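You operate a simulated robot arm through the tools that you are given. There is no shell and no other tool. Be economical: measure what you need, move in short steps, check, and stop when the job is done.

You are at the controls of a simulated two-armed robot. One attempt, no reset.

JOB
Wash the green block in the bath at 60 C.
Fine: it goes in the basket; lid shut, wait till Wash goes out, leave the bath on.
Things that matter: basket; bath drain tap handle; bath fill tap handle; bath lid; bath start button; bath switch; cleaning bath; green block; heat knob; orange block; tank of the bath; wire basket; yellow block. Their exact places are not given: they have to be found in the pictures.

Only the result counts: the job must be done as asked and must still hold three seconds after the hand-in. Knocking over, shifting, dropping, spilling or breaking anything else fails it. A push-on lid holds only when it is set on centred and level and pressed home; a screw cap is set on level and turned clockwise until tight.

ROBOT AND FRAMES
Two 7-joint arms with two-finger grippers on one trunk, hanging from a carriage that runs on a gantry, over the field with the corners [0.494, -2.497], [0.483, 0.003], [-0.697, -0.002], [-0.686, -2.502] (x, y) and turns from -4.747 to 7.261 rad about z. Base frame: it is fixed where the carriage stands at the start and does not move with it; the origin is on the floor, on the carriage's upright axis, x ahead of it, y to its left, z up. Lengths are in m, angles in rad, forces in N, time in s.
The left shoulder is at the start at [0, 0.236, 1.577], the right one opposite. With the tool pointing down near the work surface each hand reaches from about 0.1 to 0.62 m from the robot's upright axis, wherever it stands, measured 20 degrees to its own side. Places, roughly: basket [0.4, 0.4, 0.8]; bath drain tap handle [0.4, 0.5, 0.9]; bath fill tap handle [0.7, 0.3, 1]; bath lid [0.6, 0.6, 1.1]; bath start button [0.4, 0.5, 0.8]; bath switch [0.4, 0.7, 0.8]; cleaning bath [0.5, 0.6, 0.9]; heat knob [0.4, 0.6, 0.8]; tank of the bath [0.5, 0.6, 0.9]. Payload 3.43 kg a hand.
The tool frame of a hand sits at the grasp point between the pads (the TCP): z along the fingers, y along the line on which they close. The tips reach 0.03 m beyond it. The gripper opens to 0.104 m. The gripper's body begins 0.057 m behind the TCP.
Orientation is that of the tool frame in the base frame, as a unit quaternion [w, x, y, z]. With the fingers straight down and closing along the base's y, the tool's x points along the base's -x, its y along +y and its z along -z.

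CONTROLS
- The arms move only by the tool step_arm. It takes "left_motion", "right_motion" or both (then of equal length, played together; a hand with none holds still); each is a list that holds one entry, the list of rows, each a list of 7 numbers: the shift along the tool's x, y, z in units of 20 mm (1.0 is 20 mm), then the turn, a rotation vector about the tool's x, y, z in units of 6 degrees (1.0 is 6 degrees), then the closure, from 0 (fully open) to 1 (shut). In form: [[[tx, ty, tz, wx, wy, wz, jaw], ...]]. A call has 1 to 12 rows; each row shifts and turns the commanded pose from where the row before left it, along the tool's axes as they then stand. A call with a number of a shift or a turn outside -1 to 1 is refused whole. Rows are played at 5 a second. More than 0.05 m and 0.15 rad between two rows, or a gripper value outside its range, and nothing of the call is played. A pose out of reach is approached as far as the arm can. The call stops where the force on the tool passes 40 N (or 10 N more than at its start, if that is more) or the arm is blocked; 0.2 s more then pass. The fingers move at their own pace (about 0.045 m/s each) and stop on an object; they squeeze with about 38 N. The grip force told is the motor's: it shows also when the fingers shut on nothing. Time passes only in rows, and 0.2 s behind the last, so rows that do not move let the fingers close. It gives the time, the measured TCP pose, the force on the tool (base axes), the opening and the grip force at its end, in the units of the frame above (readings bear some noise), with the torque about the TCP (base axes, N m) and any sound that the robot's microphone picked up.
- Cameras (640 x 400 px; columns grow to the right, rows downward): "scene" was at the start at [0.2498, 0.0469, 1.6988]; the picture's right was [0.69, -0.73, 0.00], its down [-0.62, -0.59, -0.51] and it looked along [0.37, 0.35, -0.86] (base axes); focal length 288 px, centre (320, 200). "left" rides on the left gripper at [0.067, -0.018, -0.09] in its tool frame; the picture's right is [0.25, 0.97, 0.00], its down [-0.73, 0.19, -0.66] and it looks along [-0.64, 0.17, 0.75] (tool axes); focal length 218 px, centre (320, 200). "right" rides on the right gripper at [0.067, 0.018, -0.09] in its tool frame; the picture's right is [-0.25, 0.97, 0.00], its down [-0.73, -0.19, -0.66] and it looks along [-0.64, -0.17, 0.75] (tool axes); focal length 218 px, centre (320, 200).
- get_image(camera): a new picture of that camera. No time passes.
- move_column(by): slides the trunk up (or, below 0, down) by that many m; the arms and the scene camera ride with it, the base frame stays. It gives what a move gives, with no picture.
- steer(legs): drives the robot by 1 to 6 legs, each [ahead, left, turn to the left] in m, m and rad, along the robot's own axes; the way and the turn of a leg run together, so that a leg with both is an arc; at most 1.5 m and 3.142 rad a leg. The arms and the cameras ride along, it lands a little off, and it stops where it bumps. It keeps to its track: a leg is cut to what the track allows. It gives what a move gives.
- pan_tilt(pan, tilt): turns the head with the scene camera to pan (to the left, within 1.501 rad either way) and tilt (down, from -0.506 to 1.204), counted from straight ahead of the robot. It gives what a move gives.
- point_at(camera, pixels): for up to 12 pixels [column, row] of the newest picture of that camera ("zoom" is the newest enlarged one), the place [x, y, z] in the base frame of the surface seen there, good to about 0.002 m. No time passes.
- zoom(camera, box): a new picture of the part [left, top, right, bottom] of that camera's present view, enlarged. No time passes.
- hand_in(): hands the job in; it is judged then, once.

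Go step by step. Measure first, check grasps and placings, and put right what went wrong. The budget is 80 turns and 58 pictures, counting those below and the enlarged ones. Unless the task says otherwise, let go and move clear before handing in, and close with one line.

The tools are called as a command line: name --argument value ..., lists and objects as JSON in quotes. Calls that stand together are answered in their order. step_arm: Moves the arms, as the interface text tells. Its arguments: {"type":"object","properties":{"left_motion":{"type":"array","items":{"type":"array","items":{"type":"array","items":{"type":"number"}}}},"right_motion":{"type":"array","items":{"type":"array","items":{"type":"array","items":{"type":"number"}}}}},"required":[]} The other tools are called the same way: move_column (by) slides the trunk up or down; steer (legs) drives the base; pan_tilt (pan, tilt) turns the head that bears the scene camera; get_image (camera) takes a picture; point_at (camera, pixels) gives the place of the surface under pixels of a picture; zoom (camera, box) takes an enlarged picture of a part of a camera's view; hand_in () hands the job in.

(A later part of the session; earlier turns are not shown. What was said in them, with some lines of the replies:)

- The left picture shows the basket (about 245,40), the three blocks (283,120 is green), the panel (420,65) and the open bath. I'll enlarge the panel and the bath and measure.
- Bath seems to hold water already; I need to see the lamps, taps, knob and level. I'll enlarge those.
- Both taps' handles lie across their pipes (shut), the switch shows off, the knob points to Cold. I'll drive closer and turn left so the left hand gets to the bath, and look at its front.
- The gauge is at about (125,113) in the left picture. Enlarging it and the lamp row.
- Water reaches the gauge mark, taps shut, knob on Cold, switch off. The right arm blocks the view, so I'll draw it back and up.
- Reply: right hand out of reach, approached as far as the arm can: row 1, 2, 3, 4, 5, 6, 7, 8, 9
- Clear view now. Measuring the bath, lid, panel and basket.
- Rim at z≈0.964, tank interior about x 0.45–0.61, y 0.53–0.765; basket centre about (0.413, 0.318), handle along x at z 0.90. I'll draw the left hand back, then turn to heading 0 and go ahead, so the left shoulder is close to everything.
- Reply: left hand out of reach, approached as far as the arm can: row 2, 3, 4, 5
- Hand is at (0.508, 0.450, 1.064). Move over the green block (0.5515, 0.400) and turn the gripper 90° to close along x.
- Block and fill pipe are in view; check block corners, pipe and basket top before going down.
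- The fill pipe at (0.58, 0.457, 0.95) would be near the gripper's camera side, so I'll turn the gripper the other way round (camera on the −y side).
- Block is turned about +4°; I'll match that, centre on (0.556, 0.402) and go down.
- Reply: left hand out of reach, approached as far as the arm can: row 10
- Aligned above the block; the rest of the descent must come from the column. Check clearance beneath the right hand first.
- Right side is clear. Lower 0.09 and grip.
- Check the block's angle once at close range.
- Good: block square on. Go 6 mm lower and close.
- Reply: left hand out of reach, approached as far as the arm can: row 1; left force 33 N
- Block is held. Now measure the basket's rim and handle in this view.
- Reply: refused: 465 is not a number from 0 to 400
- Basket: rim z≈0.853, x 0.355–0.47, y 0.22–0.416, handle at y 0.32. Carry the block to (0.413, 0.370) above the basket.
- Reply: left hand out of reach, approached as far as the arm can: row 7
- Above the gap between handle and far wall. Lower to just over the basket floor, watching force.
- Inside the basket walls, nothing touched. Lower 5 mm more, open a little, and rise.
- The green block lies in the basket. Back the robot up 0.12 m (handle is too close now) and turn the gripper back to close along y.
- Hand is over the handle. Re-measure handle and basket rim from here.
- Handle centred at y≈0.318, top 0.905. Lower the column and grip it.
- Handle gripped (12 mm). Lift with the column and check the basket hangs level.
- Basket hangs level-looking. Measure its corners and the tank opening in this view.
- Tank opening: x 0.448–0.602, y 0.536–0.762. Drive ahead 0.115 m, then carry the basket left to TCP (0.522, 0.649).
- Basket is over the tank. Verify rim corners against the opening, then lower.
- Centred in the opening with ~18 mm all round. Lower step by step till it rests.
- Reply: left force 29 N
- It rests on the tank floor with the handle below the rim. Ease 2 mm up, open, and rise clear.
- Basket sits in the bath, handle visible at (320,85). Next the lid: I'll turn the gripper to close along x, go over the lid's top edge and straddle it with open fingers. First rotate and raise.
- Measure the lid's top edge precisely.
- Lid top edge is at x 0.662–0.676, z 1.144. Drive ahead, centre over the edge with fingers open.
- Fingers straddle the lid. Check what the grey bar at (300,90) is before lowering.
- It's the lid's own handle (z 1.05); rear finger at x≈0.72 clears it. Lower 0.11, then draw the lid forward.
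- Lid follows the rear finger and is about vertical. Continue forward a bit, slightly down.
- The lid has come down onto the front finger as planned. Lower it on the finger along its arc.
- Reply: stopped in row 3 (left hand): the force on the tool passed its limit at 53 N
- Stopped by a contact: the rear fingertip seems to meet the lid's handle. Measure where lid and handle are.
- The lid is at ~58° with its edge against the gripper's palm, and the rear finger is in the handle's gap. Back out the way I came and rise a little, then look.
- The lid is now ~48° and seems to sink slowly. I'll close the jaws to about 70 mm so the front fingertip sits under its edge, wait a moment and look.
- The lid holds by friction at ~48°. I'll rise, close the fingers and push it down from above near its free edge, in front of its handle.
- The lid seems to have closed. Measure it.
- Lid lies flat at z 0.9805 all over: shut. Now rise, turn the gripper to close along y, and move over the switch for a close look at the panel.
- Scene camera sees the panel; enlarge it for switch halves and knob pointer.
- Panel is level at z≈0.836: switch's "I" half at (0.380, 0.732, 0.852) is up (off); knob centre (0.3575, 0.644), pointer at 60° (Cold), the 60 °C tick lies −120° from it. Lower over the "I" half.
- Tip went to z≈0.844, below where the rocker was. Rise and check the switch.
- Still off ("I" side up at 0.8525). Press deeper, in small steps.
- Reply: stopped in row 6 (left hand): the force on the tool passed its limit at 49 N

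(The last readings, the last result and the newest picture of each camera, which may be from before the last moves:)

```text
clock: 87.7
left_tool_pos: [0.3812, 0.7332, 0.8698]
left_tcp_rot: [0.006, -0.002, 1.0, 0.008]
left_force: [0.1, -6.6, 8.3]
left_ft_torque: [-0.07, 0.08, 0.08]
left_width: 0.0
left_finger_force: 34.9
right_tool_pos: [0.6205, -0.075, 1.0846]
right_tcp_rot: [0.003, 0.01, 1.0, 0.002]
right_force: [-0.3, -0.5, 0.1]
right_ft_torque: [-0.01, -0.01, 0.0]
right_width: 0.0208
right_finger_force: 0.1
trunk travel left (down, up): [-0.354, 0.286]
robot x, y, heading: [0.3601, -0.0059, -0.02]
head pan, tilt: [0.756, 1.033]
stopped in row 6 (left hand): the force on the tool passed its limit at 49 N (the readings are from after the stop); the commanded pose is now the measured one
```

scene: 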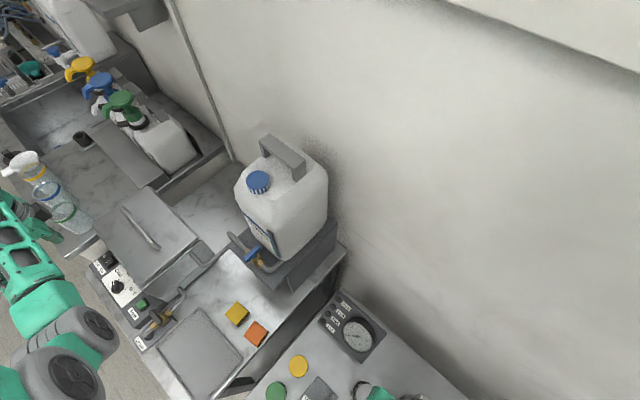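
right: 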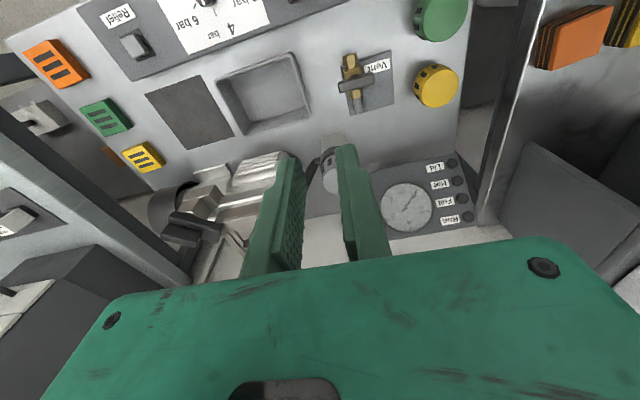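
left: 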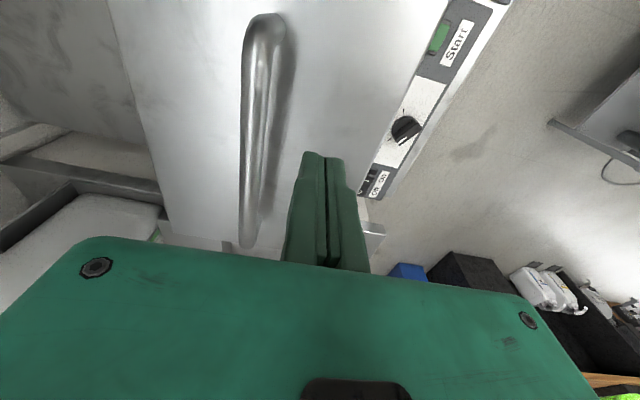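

Pressed firmly (49 N peak). Rise, move over the knob with the gripper turned to match its bar, and check the switch.

step_arm --left_motion '[[[0, 0, -1, 0, 0, 0, 1], [0, 0, -1, 0, 0, 0, 1], [0, 0, -1, 0, 0, 0, 1], [0.24, -0.89, 0, 0, 0, 0, 0.5], [0.24, -0.89, 0, 0, 0, 0, 0.5], [0.24, -0.89, 0, 0, 0, 0, 0.5], [0.24, -0.89, 0, 0, 0, 0, 0.5], [0.24, -0.89, 0, 0, 0, 0, 0.5]]]'

step_arm --left_motion '[[[0, 0, 0, 0, 0, -1, 0.5], [0, 0, 0, 0, 0, -1, 0.5], [0, 0, 0, 0, 0, -1, 0.5], [0, 0, 0, 0, 0, -1, 0.5], [0, 0, 0, 0, 0, -1, 0.5], [0, 0, 0, 0, 0, -1, 0.5], [0, 0, 0, 0, 0, -1, 0.5], [0, 0, 0, 0, 0, -1, 0.5], [0, 0, 0, 0, 0, -1, 0.5], [0, 0, 0, 0, 0, -1, 0.5], [0, 0, 0, 0, 0, -0.3, 0.5]]]'

get_image --camera "left"

```text
clock: 89.5
left_tool_pos: [0.3574, 0.6412, 0.926]
left_tcp_rot: [0.006, -0.002, 1.0, 0.008]
left_force: [0.2, -0.5, -0.1]
left_ft_torque: [0.02, 0.04, 0.01]
left_width: 0.0522
left_finger_force: 0.2
right_tool_pos: [0.6208, -0.0773, 1.0837]
right_tcp_rot: [0.002, 0.009, 1.0, 0.002]
right_force: [0.6, -0.2, 0.9]
right_ft_torque: [0.0, -0.03, 0.02]
right_width: 0.0206
right_finger_force: 0.1
trunk travel left (down, up): [-0.354, 0.286]
robot x, y, heading: [0.3599, -0.0034, -0.019]
head pan, tilt: [0.756, 1.033]
```

```text
clock: 91.8
left_tool_pos: [0.3561, 0.6429, 0.9283]
left_tcp_rot: [0.009, -0.516, 0.857, 0.004]
left_force: [-0.3, 0.7, -0.7]
left_ft_torque: [-0.02, 0.0, 0.02]
left_width: 0.0523
left_finger_force: 0.0
right_tool_pos: [0.6217, -0.0765, 1.0832]
right_tcp_rot: [0.001, 0.009, 1.0, 0.001]
right_force: [0.0, 0.1, 0.0]
right_ft_torque: [-0.01, -0.01, 0.02]
right_width: 0.0209
right_finger_force: 0.0
trunk travel left (down, up): [-0.354, 0.286]
robot x, y, heading: [0.3574, -0.0059, -0.016]
head pan, tilt: [0.756, 1.033]
```

```text
7 pictures are left
```

left: 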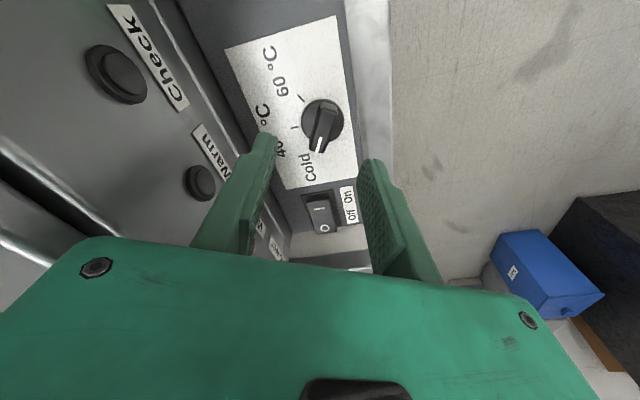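

Check the switch's tilt and the knob centre from this picture.

point_at --camera "left" --pixels '[[319, 209], [325, 228], [313, 204], [330, 203], [318, 232], [318, 148], [326, 110], [321, 130], [314, 108], [332, 113]]'

```text
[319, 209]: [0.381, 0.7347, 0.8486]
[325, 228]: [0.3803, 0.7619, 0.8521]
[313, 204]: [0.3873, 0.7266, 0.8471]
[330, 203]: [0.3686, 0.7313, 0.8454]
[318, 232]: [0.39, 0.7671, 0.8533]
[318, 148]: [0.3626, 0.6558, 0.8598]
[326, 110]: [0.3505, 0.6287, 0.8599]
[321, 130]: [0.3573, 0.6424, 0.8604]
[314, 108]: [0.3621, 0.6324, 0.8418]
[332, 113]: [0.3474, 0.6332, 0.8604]
```

Switch is on now ("I" side down). Gripper is aligned with the knob; descend and grip the bar.

step_arm --left_motion '[[[0, 0, 1, 0, 0, 0, 0.5], [0, 0, 0.9, 0, 0, 0, 0.5], [0, 0, 0.6, 0, 0, 0, 0.5], [0, 0, 0, 0, 0, 0, 0.8], [0, 0, 0, 0, 0, 0, 1], [0, 0, 0, 0, 0, 0, 1], [0, 0, 0, 0, 0, 0, 1]]]'

```text
clock: 93.5
left_tool_pos: [0.3549, 0.6428, 0.8761]
left_tcp_rot: [0.008, -0.515, 0.857, 0.005]
left_force: [-8.4, 7.1, -9.7]
left_ft_torque: [0.41, 0.01, -0.74]
left_width: 0.0139
left_finger_force: 43.8
right_tool_pos: [0.62, -0.0737, 1.083]
right_tcp_rot: [0.001, 0.009, 1.0, 0.002]
right_force: [-0.5, 0.3, 0.5]
right_ft_torque: [0.02, 0.03, 0.0]
right_width: 0.0207
right_finger_force: 0.1
trunk travel left (down, up): [-0.354, 0.286]
robot x, y, heading: [0.3598, -0.0052, -0.019]
head pan, tilt: [0.756, 1.033]
```

Bar gripped (14 mm). Turn clockwise, 120° in all.

step_arm --left_motion '[[[0, 0, 0, 0, 0, 1, 1], [0, 0, 0, 0, 0, 1, 1], [0, 0, 0, 0, 0, 1, 1], [0, 0, 0, 0, 0, 1, 1], [0, 0, 0, 0, 0, 1, 1], [0, 0, 0, 0, 0, 1, 1], [0, 0, 0, 0, 0, 1, 1], [0, 0, 0, 0, 0, 1, 1], [0, 0, 0, 0, 0, 1, 1], [0, 0, 0, 0, 0, 1, 1]]]'

step_arm --left_motion '[[[0, 0, 0, 0, 0, 1, 1], [0, 0, 0, 0, 0, 1, 1], [0, 0, 0, 0, 0, 1, 1], [0, 0, 0, 0, 0, 1, 1], [0, 0, 0, 0, 0, 1, 1], [0, 0, 0, 0, 0, 1, 1], [0, 0, 0, 0, 0, 1, 1], [0, 0, 0, 0, 0, 1, 1], [0, 0, 0, 0, 0, 1, 1], [0, 0, 0, 0, 0, 1, 1], [0, 0, 0, 0, 0, 0, 1]]]'

```text
clock: 95.7
left_tool_pos: [0.3543, 0.6453, 0.8777]
left_tcp_rot: [0.005, -0.016, 1.0, 0.008]
left_force: [-12.6, 13.7, -16.1]
left_ft_torque: [0.16, -0.56, -0.06]
left_width: 0.0139
left_finger_force: 45.2
right_tool_pos: [0.6192, -0.0752, 1.0822]
right_tcp_rot: [0.001, 0.009, 1.0, 0.002]
right_force: [-0.6, 0.2, 0.1]
right_ft_torque: [0.01, -0.01, -0.01]
right_width: 0.0209
right_finger_force: 0.0
trunk travel left (down, up): [-0.354, 0.286]
robot x, y, heading: [0.36, -0.0025, -0.017]
head pan, tilt: [0.756, 1.033]
```

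```text
clock: 98.0
left_tool_pos: [0.3567, 0.6458, 0.8796]
left_tcp_rot: [0.002, 0.485, 0.875, 0.01]
left_force: [-8.4, 8.2, -2.3]
left_ft_torque: [-0.97, -0.39, -0.07]
left_width: 0.0136
left_finger_force: 45.2
right_tool_pos: [0.6198, -0.0749, 1.0841]
right_tcp_rot: [0.003, 0.009, 1.0, 0.002]
right_force: [0.6, -0.5, 0.5]
right_ft_torque: [0.0, -0.01, -0.02]
right_width: 0.0209
right_finger_force: 0.0
trunk travel left (down, up): [-0.354, 0.286]
robot x, y, heading: [0.3569, -0.0044, -0.021]
head pan, tilt: [0.756, 1.033]
```

Turned by 120°. Open, rise, and check the pointer with the scene camera.

step_arm --left_motion '[[[0, 0, 0, 0, 0, 0, 0.7], [0, 0, 0, 0, 0, 0, 0.5], [0, 0, 0, 0, 0, 0, 0.5], [0, 0, -1, 0, 0, 0, 0.5], [0, 0, -1, 0, 0, 0, 0.5], [0, 0, -1, 0, 0, 0, 0.5]]]'

zoom --camera "left" --box '[160, 0, 480, 200]'

```text
clock: 99.5
left_tool_pos: [0.358, 0.6439, 0.9386]
left_tcp_rot: [0.002, 0.484, 0.875, 0.009]
left_force: [-0.6, -0.9, -0.1]
left_ft_torque: [0.0, 0.01, -0.03]
left_width: 0.0517
left_finger_force: 0.0
right_tool_pos: [0.6203, -0.0759, 1.0834]
right_tcp_rot: [0.002, 0.009, 1.0, 0.003]
right_force: [-0.2, 0.3, -0.3]
right_ft_torque: [0.0, 0.0, 0.0]
right_width: 0.0208
right_finger_force: 0.0
trunk travel left (down, up): [-0.354, 0.286]
robot x, y, heading: [0.3582, -0.0026, -0.018]
head pan, tilt: [0.756, 1.033]
```

```text
2.00 times, centred on (320, 100) of left
```

zoom: 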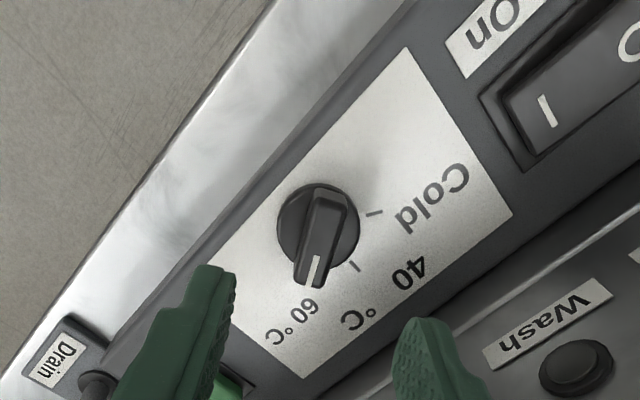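

Pointer sits on 60 °C, switch on. Turn the gripper back, close it, and move above the Start button (0.382, 0.542).

point_at --camera "zoom" --pixels '[[313, 272], [325, 205], [225, 385], [545, 110]]'

step_arm --left_motion '[[[0, 0, -0.5, 0, 0, -1, 1], [0, 0, 0, 0, 0, -1, 1], [0, 0, 0, 0, 0, -1, 1], [0, 0, 0, 0, 0, -1, 1], [0, 0, 0, 0, 0, -1, 1], [0, 0, 0, 0, 0, -1, 1], [0, 0, 0, 0, 0, -1, 1], [0, 0, 0, 0, 0, -1, 1], [0, 0, 0, 0, 0, -1, 1], [0, 0, 0, 0, 0, -0.6, 1]]]'

step_arm --left_motion '[[[-0.2, -0.85, 0, 0, 0, 0, 1], [-0.2, -0.85, 0, 0, 0, 0, 1], [-0.2, -0.85, 0, 0, 0, 0, 1], [-0.2, -0.85, 0, 0, 0, 0, 1], [-0.2, -0.85, 0, 0, 0, 0, 1], [-0.2, -0.85, 0, 0, 0, 0, 1], [0, 0, 0, 0, 0, 0, 1]]]'

```text
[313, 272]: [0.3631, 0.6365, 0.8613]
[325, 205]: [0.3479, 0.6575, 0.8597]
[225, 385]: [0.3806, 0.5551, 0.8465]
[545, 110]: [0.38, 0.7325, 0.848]
```

```text
clock: 101.7
left_tool_pos: [0.357, 0.644, 0.9478]
left_tcp_rot: [0.005, 0.002, 1.0, 0.007]
left_force: [0.7, 0.3, -0.3]
left_ft_torque: [-0.02, -0.01, 0.0]
left_width: 0.0002
left_finger_force: 34.6
right_tool_pos: [0.6218, -0.0761, 1.0828]
right_tcp_rot: [0.002, 0.009, 1.0, 0.001]
right_force: [-0.1, 0.1, -0.1]
right_ft_torque: [0.02, -0.01, 0.04]
right_width: 0.0208
right_finger_force: 0.1
trunk travel left (down, up): [-0.354, 0.286]
robot x, y, heading: [0.3592, -0.0048, -0.019]
head pan, tilt: [0.756, 1.033]
```

```text
clock: 103.2
left_tool_pos: [0.3809, 0.5411, 0.9471]
left_tcp_rot: [0.006, 0.004, 1.0, 0.008]
left_force: [-0.2, -0.2, 0.2]
left_ft_torque: [0.01, -0.03, 0.0]
left_width: 0.0002
left_finger_force: 34.9
right_tool_pos: [0.622, -0.0765, 1.0847]
right_tcp_rot: [0.001, 0.008, 1.0, 0.002]
right_force: [0.3, 0.3, 0.8]
right_ft_torque: [-0.05, -0.01, -0.02]
right_width: 0.0206
right_finger_force: 0.1
trunk travel left (down, up): [-0.354, 0.286]
robot x, y, heading: [0.3589, -0.0042, -0.018]
head pan, tilt: [0.756, 1.033]
```

Pointer is within a few degrees of the 60 tick. Press the Start button down till it stops, then rise.

step_arm --left_motion '[[[0, 0, 1, 0, 0, 0, 1], [0, 0, 1, 0, 0, 0, 1], [0, 0, 1, 0, 0, 0, 1], [0, 0, 0.5, 0, 0, 0, 1], [0, 0, 0.2, 0, 0, 0, 1], [0, 0, 0.2, 0, 0, 0, 1], [0, 0, 0.2, 0, 0, 0, 1], [0, 0, 0, 0, 0, 0, 1]]]'

step_arm --left_motion '[[[0, 0, -1, 0, 0, 0, 1], [0, 0, -1, 0, 0, 0, 1], [0, 0, -1, 0, 0, 0, 1], [0, 0, -1, 0, 0, 0, 1], [0, 0, -1, 0, 0, 0, 1]]]'

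get_image --camera "left"

```text
clock: 105.0
left_tool_pos: [0.3813, 0.5422, 0.8647]
left_tcp_rot: [0.007, 0.003, 1.0, 0.007]
left_force: [-1.0, -1.6, 3.4]
left_ft_torque: [-0.04, 0.03, 0.0]
left_width: 0.0061
left_finger_force: 34.8
right_tool_pos: [0.6217, -0.0754, 1.0843]
right_tcp_rot: [0.002, 0.009, 1.0, 0.001]
right_force: [0.0, 0.8, -0.1]
right_ft_torque: [0.02, 0.04, 0.02]
right_width: 0.021
right_finger_force: 0.0
trunk travel left (down, up): [-0.354, 0.286]
robot x, y, heading: [0.3609, -0.0032, -0.013]
head pan, tilt: [0.756, 1.033]
heard: click
```

```text
clock: 106.2
left_tool_pos: [0.3819, 0.5401, 0.966]
left_tcp_rot: [0.006, 0.003, 1.0, 0.007]
left_force: [0.0, -0.8, 0.7]
left_ft_torque: [0.04, 0.01, -0.03]
left_width: 0.0003
left_finger_force: 34.2
right_tool_pos: [0.6218, -0.0763, 1.0847]
right_tcp_rot: [0.002, 0.009, 1.0, 0.002]
right_force: [0.0, 0.4, 0.2]
right_ft_torque: [-0.03, -0.02, 0.01]
right_width: 0.0208
right_finger_force: 0.1
trunk travel left (down, up): [-0.354, 0.286]
robot x, y, heading: [0.3628, 0.0001, -0.016]
head pan, tilt: [0.756, 1.033]
```

```text
5 pictures are left
```

left: 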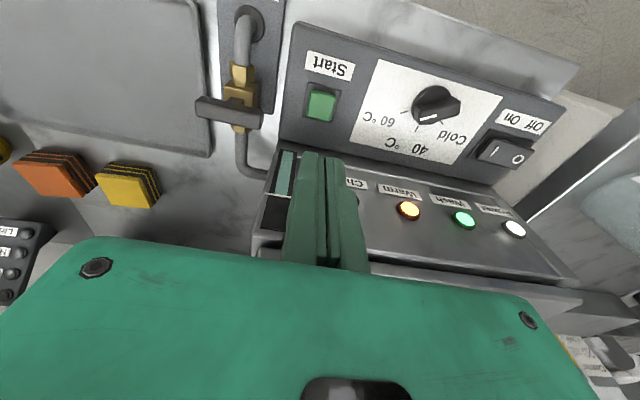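

Start clicked; Warm, Wash and Power lamps are lit (410,210), (463,218), (514,228). Verify knob angle from this picture, then wait.

point_at --camera "left" --pixels '[[422, 118], [457, 104], [436, 116], [404, 111], [415, 129], [445, 127]]'

step_arm --left_motion '[[[0.5, -0.5, -1, 0, 0, 0, 1], [0.5, -0.5, -1, 0, 0, 0, 1], [0.5, -0.5, -1, 0, 0, 0, 1], [0.5, 0, 0, 0, 0, 0, 1], [0, 0, 0, 0, 0, 0, 1], [0, 0, 0, 0, 0, 0, 1], [0, 0, 0, 0, 0, 0, 1], [0, 0, 0, 0, 0, 0, 1], [0, 0, 0, 0, 0, 0, 1], [0, 0, 0, 0, 0, 0, 1], [0, 0, 0, 0, 0, 0, 1], [0, 0, 0, 0, 0, 0, 1]]]'

zoom --camera "left" --box '[240, 20, 560, 260]'

```text
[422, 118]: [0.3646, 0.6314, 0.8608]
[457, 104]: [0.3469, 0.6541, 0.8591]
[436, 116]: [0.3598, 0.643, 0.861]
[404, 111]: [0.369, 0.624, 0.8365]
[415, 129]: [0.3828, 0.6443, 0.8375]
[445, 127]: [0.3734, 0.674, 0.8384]
```

```text
clock: 108.8
left_tool_pos: [0.3387, 0.5092, 1.023]
left_tcp_rot: [0.005, 0.003, 1.0, 0.008]
left_force: [-0.1, -0.5, 0.4]
left_ft_torque: [0.03, 0.01, 0.0]
left_width: 0.0
left_finger_force: 34.2
right_tool_pos: [0.6207, -0.0758, 1.0832]
right_tcp_rot: [0.002, 0.008, 1.0, 0.0]
right_force: [-0.8, 0.4, 0.7]
right_ft_torque: [-0.02, 0.02, 0.0]
right_width: 0.0209
right_finger_force: 0.0
trunk travel left (down, up): [-0.354, 0.286]
robot x, y, heading: [0.3584, -0.0021, -0.019]
head pan, tilt: [0.756, 1.033]
```

```text
1.67 times, centred on (400, 140) of left
```

zoom: 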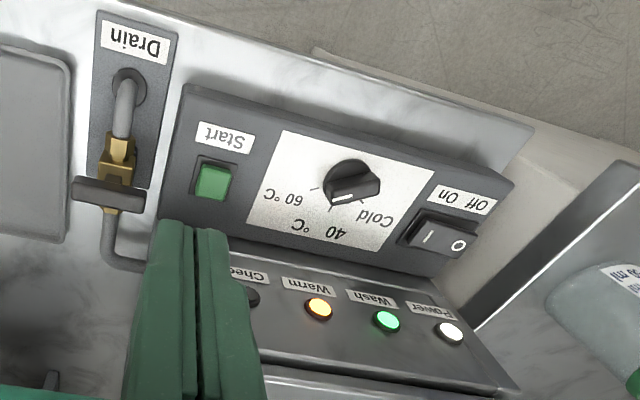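

Check lamp is dark, Warm/Wash/Power lit, knob at −57° (60 tick −59°). Wait, listening for a sound.

step_arm --left_motion '[[[0, 0, 0, 0, 0, 0, 1], [0, 0, 0, 0, 0, 0, 1], [0, 0, 0, 0, 0, 0, 1], [0, 0, 0, 0, 0, 0, 1], [0, 0, 0, 0, 0, 0, 1], [0, 0, 0, 0, 0, 0, 1], [0, 0, 0, 0, 0, 0, 1], [0, 0, 0, 0, 0, 0, 1], [0, 0, 0, 0, 0, 0, 1], [0, 0, 0, 0, 0, 0, 1], [0, 0, 0, 0, 0, 0, 1], [0, 0, 0, 0, 0, 0, 1]]]'

step_arm --left_motion '[[[0, 0, 0, 0, 0, 0, 1], [0, 0, 0, 0, 0, 0, 1], [0, 0, 0, 0, 0, 0, 1], [0, 0, 0, 0, 0, 0, 1], [0, 0, 0, 0, 0, 0, 1], [0, 0, 0, 0, 0, 0, 1], [0, 0, 0, 0, 0, 0, 1], [0, 0, 0, 0, 0, 0, 1], [0, 0, 0, 0, 0, 0, 1], [0, 0, 0, 0, 0, 0, 1], [0, 0, 0, 0, 0, 0, 1], [0, 0, 0, 0, 0, 0, 1]]]'

step_arm --left_motion '[[[0, 0, 0, 0, 0, 0, 1], [0, 0, 0, 0, 0, 0, 1], [0, 0, 0, 0, 0, 0, 1], [0, 0, 0, 0, 0, 0, 1], [0, 0, 0, 0, 0, 0, 1], [0, 0, 0, 0, 0, 0, 1], [0, 0, 0, 0, 0, 0, 1], [0, 0, 0, 0, 0, 0, 1], [0, 0, 0, 0, 0, 0, 1], [0, 0, 0, 0, 0, 0, 1], [0, 0, 0, 0, 0, 0, 1], [0, 0, 0, 0, 0, 0, 1]]]'

step_arm --left_motion '[[[0, 0, 0, 0, 0, 0, 1], [0, 0, 0, 0, 0, 0, 1], [0, 0, 0, 0, 0, 0, 1], [0, 0, 0, 0, 0, 0, 1], [0, 0, 0, 0, 0, 0, 1], [0, 0, 0, 0, 0, 0, 1], [0, 0, 0, 0, 0, 0, 1], [0, 0, 0, 0, 0, 0, 1], [0, 0, 0, 0, 0, 0, 1], [0, 0, 0, 0, 0, 0, 1], [0, 0, 0, 0, 0, 0, 1], [0, 0, 0, 0, 0, 0, 1]]]'

step_arm --left_motion '[[[0, 0, 0, 0, 0, 0, 1], [0, 0, 0, 0, 0, 0, 1], [0, 0, 0, 0, 0, 0, 1], [0, 0, 0, 0, 0, 0, 1], [0, 0, 0, 0, 0, 0, 1], [0, 0, 0, 0, 0, 0, 1], [0, 0, 0, 0, 0, 0, 1], [0, 0, 0, 0, 0, 0, 1], [0, 0, 0, 0, 0, 0, 1], [0, 0, 0, 0, 0, 0, 1], [0, 0, 0, 0, 0, 0, 1], [0, 0, 0, 0, 0, 0, 1]]]'

step_arm --left_motion '[[[0, 0, 0, 0, 0, 0, 1], [0, 0, 0, 0, 0, 0, 1], [0, 0, 0, 0, 0, 0, 1], [0, 0, 0, 0, 0, 0, 1], [0, 0, 0, 0, 0, 0, 1], [0, 0, 0, 0, 0, 0, 1], [0, 0, 0, 0, 0, 0, 1], [0, 0, 0, 0, 0, 0, 1], [0, 0, 0, 0, 0, 0, 1], [0, 0, 0, 0, 0, 0, 1], [0, 0, 0, 0, 0, 0, 1], [0, 0, 0, 0, 0, 0, 1]]]'

zoom --camera "left" --box '[240, 20, 560, 260]'

```text
clock: 111.5
left_tool_pos: [0.3387, 0.5088, 1.0246]
left_tcp_rot: [0.006, 0.003, 1.0, 0.008]
left_force: [-0.4, -0.4, 0.8]
left_ft_torque: [-0.01, 0.04, 0.02]
left_width: 0.0
left_finger_force: 34.5
right_tool_pos: [0.6205, -0.0764, 1.0842]
right_tcp_rot: [0.002, 0.008, 1.0, 0.001]
right_force: [-0.6, -0.7, 0.2]
right_ft_torque: [-0.02, 0.03, -0.01]
right_width: 0.0205
right_finger_force: 0.0
trunk travel left (down, up): [-0.354, 0.286]
robot x, y, heading: [0.3593, -0.0044, -0.021]
head pan, tilt: [0.756, 1.033]
```

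```text
clock: 114.0
left_tool_pos: [0.3375, 0.5093, 1.0235]
left_tcp_rot: [0.007, 0.004, 1.0, 0.008]
left_force: [-0.5, 0.0, -0.1]
left_ft_torque: [-0.03, -0.01, -0.01]
left_width: 0.0001
left_finger_force: 34.9
right_tool_pos: [0.6215, -0.0762, 1.0835]
right_tcp_rot: [0.002, 0.009, 1.0, 0.001]
right_force: [0.4, 0.8, 0.3]
right_ft_torque: [0.01, 0.04, -0.02]
right_width: 0.0204
right_finger_force: 0.0
trunk travel left (down, up): [-0.354, 0.286]
robot x, y, heading: [0.3619, -0.005, -0.018]
head pan, tilt: [0.756, 1.033]
```

```text
clock: 116.7
left_tool_pos: [0.3376, 0.5077, 1.0232]
left_tcp_rot: [0.006, 0.004, 1.0, 0.008]
left_force: [-0.4, 0.2, 0.2]
left_ft_torque: [0.04, -0.02, 0.01]
left_width: 0.0
left_finger_force: 34.4
right_tool_pos: [0.6207, -0.0768, 1.0829]
right_tcp_rot: [0.002, 0.009, 1.0, 0.001]
right_force: [0.1, -0.3, 0.8]
right_ft_torque: [-0.01, 0.01, -0.02]
right_width: 0.0206
right_finger_force: 0.0
trunk travel left (down, up): [-0.354, 0.286]
robot x, y, heading: [0.362, 0.0009, -0.018]
head pan, tilt: [0.756, 1.033]
```

```text
clock: 119.2
left_tool_pos: [0.3389, 0.5075, 1.0232]
left_tcp_rot: [0.006, 0.004, 1.0, 0.008]
left_force: [0.1, 1.1, -0.2]
left_ft_torque: [0.02, 0.01, 0.02]
left_width: 0.0002
left_finger_force: 35.0
right_tool_pos: [0.6212, -0.0766, 1.0848]
right_tcp_rot: [0.001, 0.008, 1.0, 0.001]
right_force: [0.4, 1.2, -0.3]
right_ft_torque: [0.0, 0.05, -0.02]
right_width: 0.0208
right_finger_force: 0.1
trunk travel left (down, up): [-0.354, 0.286]
robot x, y, heading: [0.3603, -0.0035, -0.019]
head pan, tilt: [0.756, 1.033]
```

```text
clock: 121.8
left_tool_pos: [0.3376, 0.5069, 1.0234]
left_tcp_rot: [0.007, 0.003, 1.0, 0.008]
left_force: [0.5, -0.5, 0.3]
left_ft_torque: [-0.01, 0.02, -0.03]
left_width: 0.0
left_finger_force: 34.8
right_tool_pos: [0.621, -0.0759, 1.0842]
right_tcp_rot: [0.002, 0.009, 1.0, 0.001]
right_force: [0.1, 0.1, 0.6]
right_ft_torque: [0.0, -0.01, -0.02]
right_width: 0.0209
right_finger_force: 0.1
trunk travel left (down, up): [-0.354, 0.286]
robot x, y, heading: [0.3598, -0.0024, -0.013]
head pan, tilt: [0.756, 1.033]
```

```text
clock: 124.5
left_tool_pos: [0.3377, 0.5094, 1.0239]
left_tcp_rot: [0.007, 0.003, 1.0, 0.008]
left_force: [-0.6, -0.1, 0.8]
left_ft_torque: [0.04, -0.01, 0.0]
left_width: 0.0
left_finger_force: 34.3
right_tool_pos: [0.6214, -0.0759, 1.0838]
right_tcp_rot: [0.001, 0.009, 1.0, 0.001]
right_force: [-0.2, -0.2, 0.3]
right_ft_torque: [0.0, -0.02, 0.01]
right_width: 0.0207
right_finger_force: 0.1
trunk travel left (down, up): [-0.354, 0.286]
robot x, y, heading: [0.3577, -0.0036, -0.016]
head pan, tilt: [0.756, 1.033]
```

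```text
1.67 times, centred on (400, 140) of left
```

zoom: 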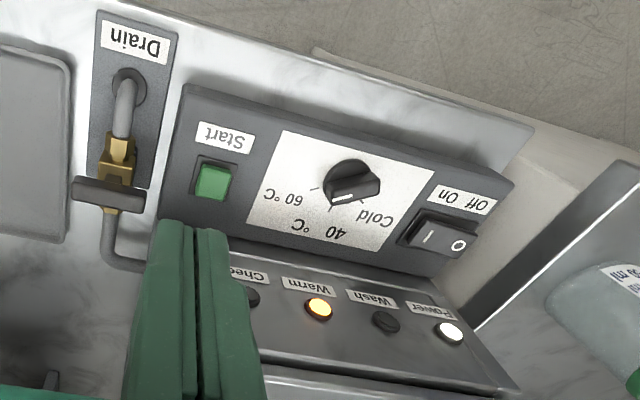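

The Wash lamp at (386,321) has gone out, Check is dark, Power is on, the knob is on 60 °C, and the lid is shut. The hand is clear, so I'm handing in.

hand_in

```text
The job is handed in.
```

The green block is in the basket in the bath with the lid shut, and I ran the wash at 60 °C until the Wash lamp went out. The bath is still switched on, with Power and Warm lit. Warm was lit from the first look after Start until the end; I had no temperature reading, so 60 °C is only the knob setting.
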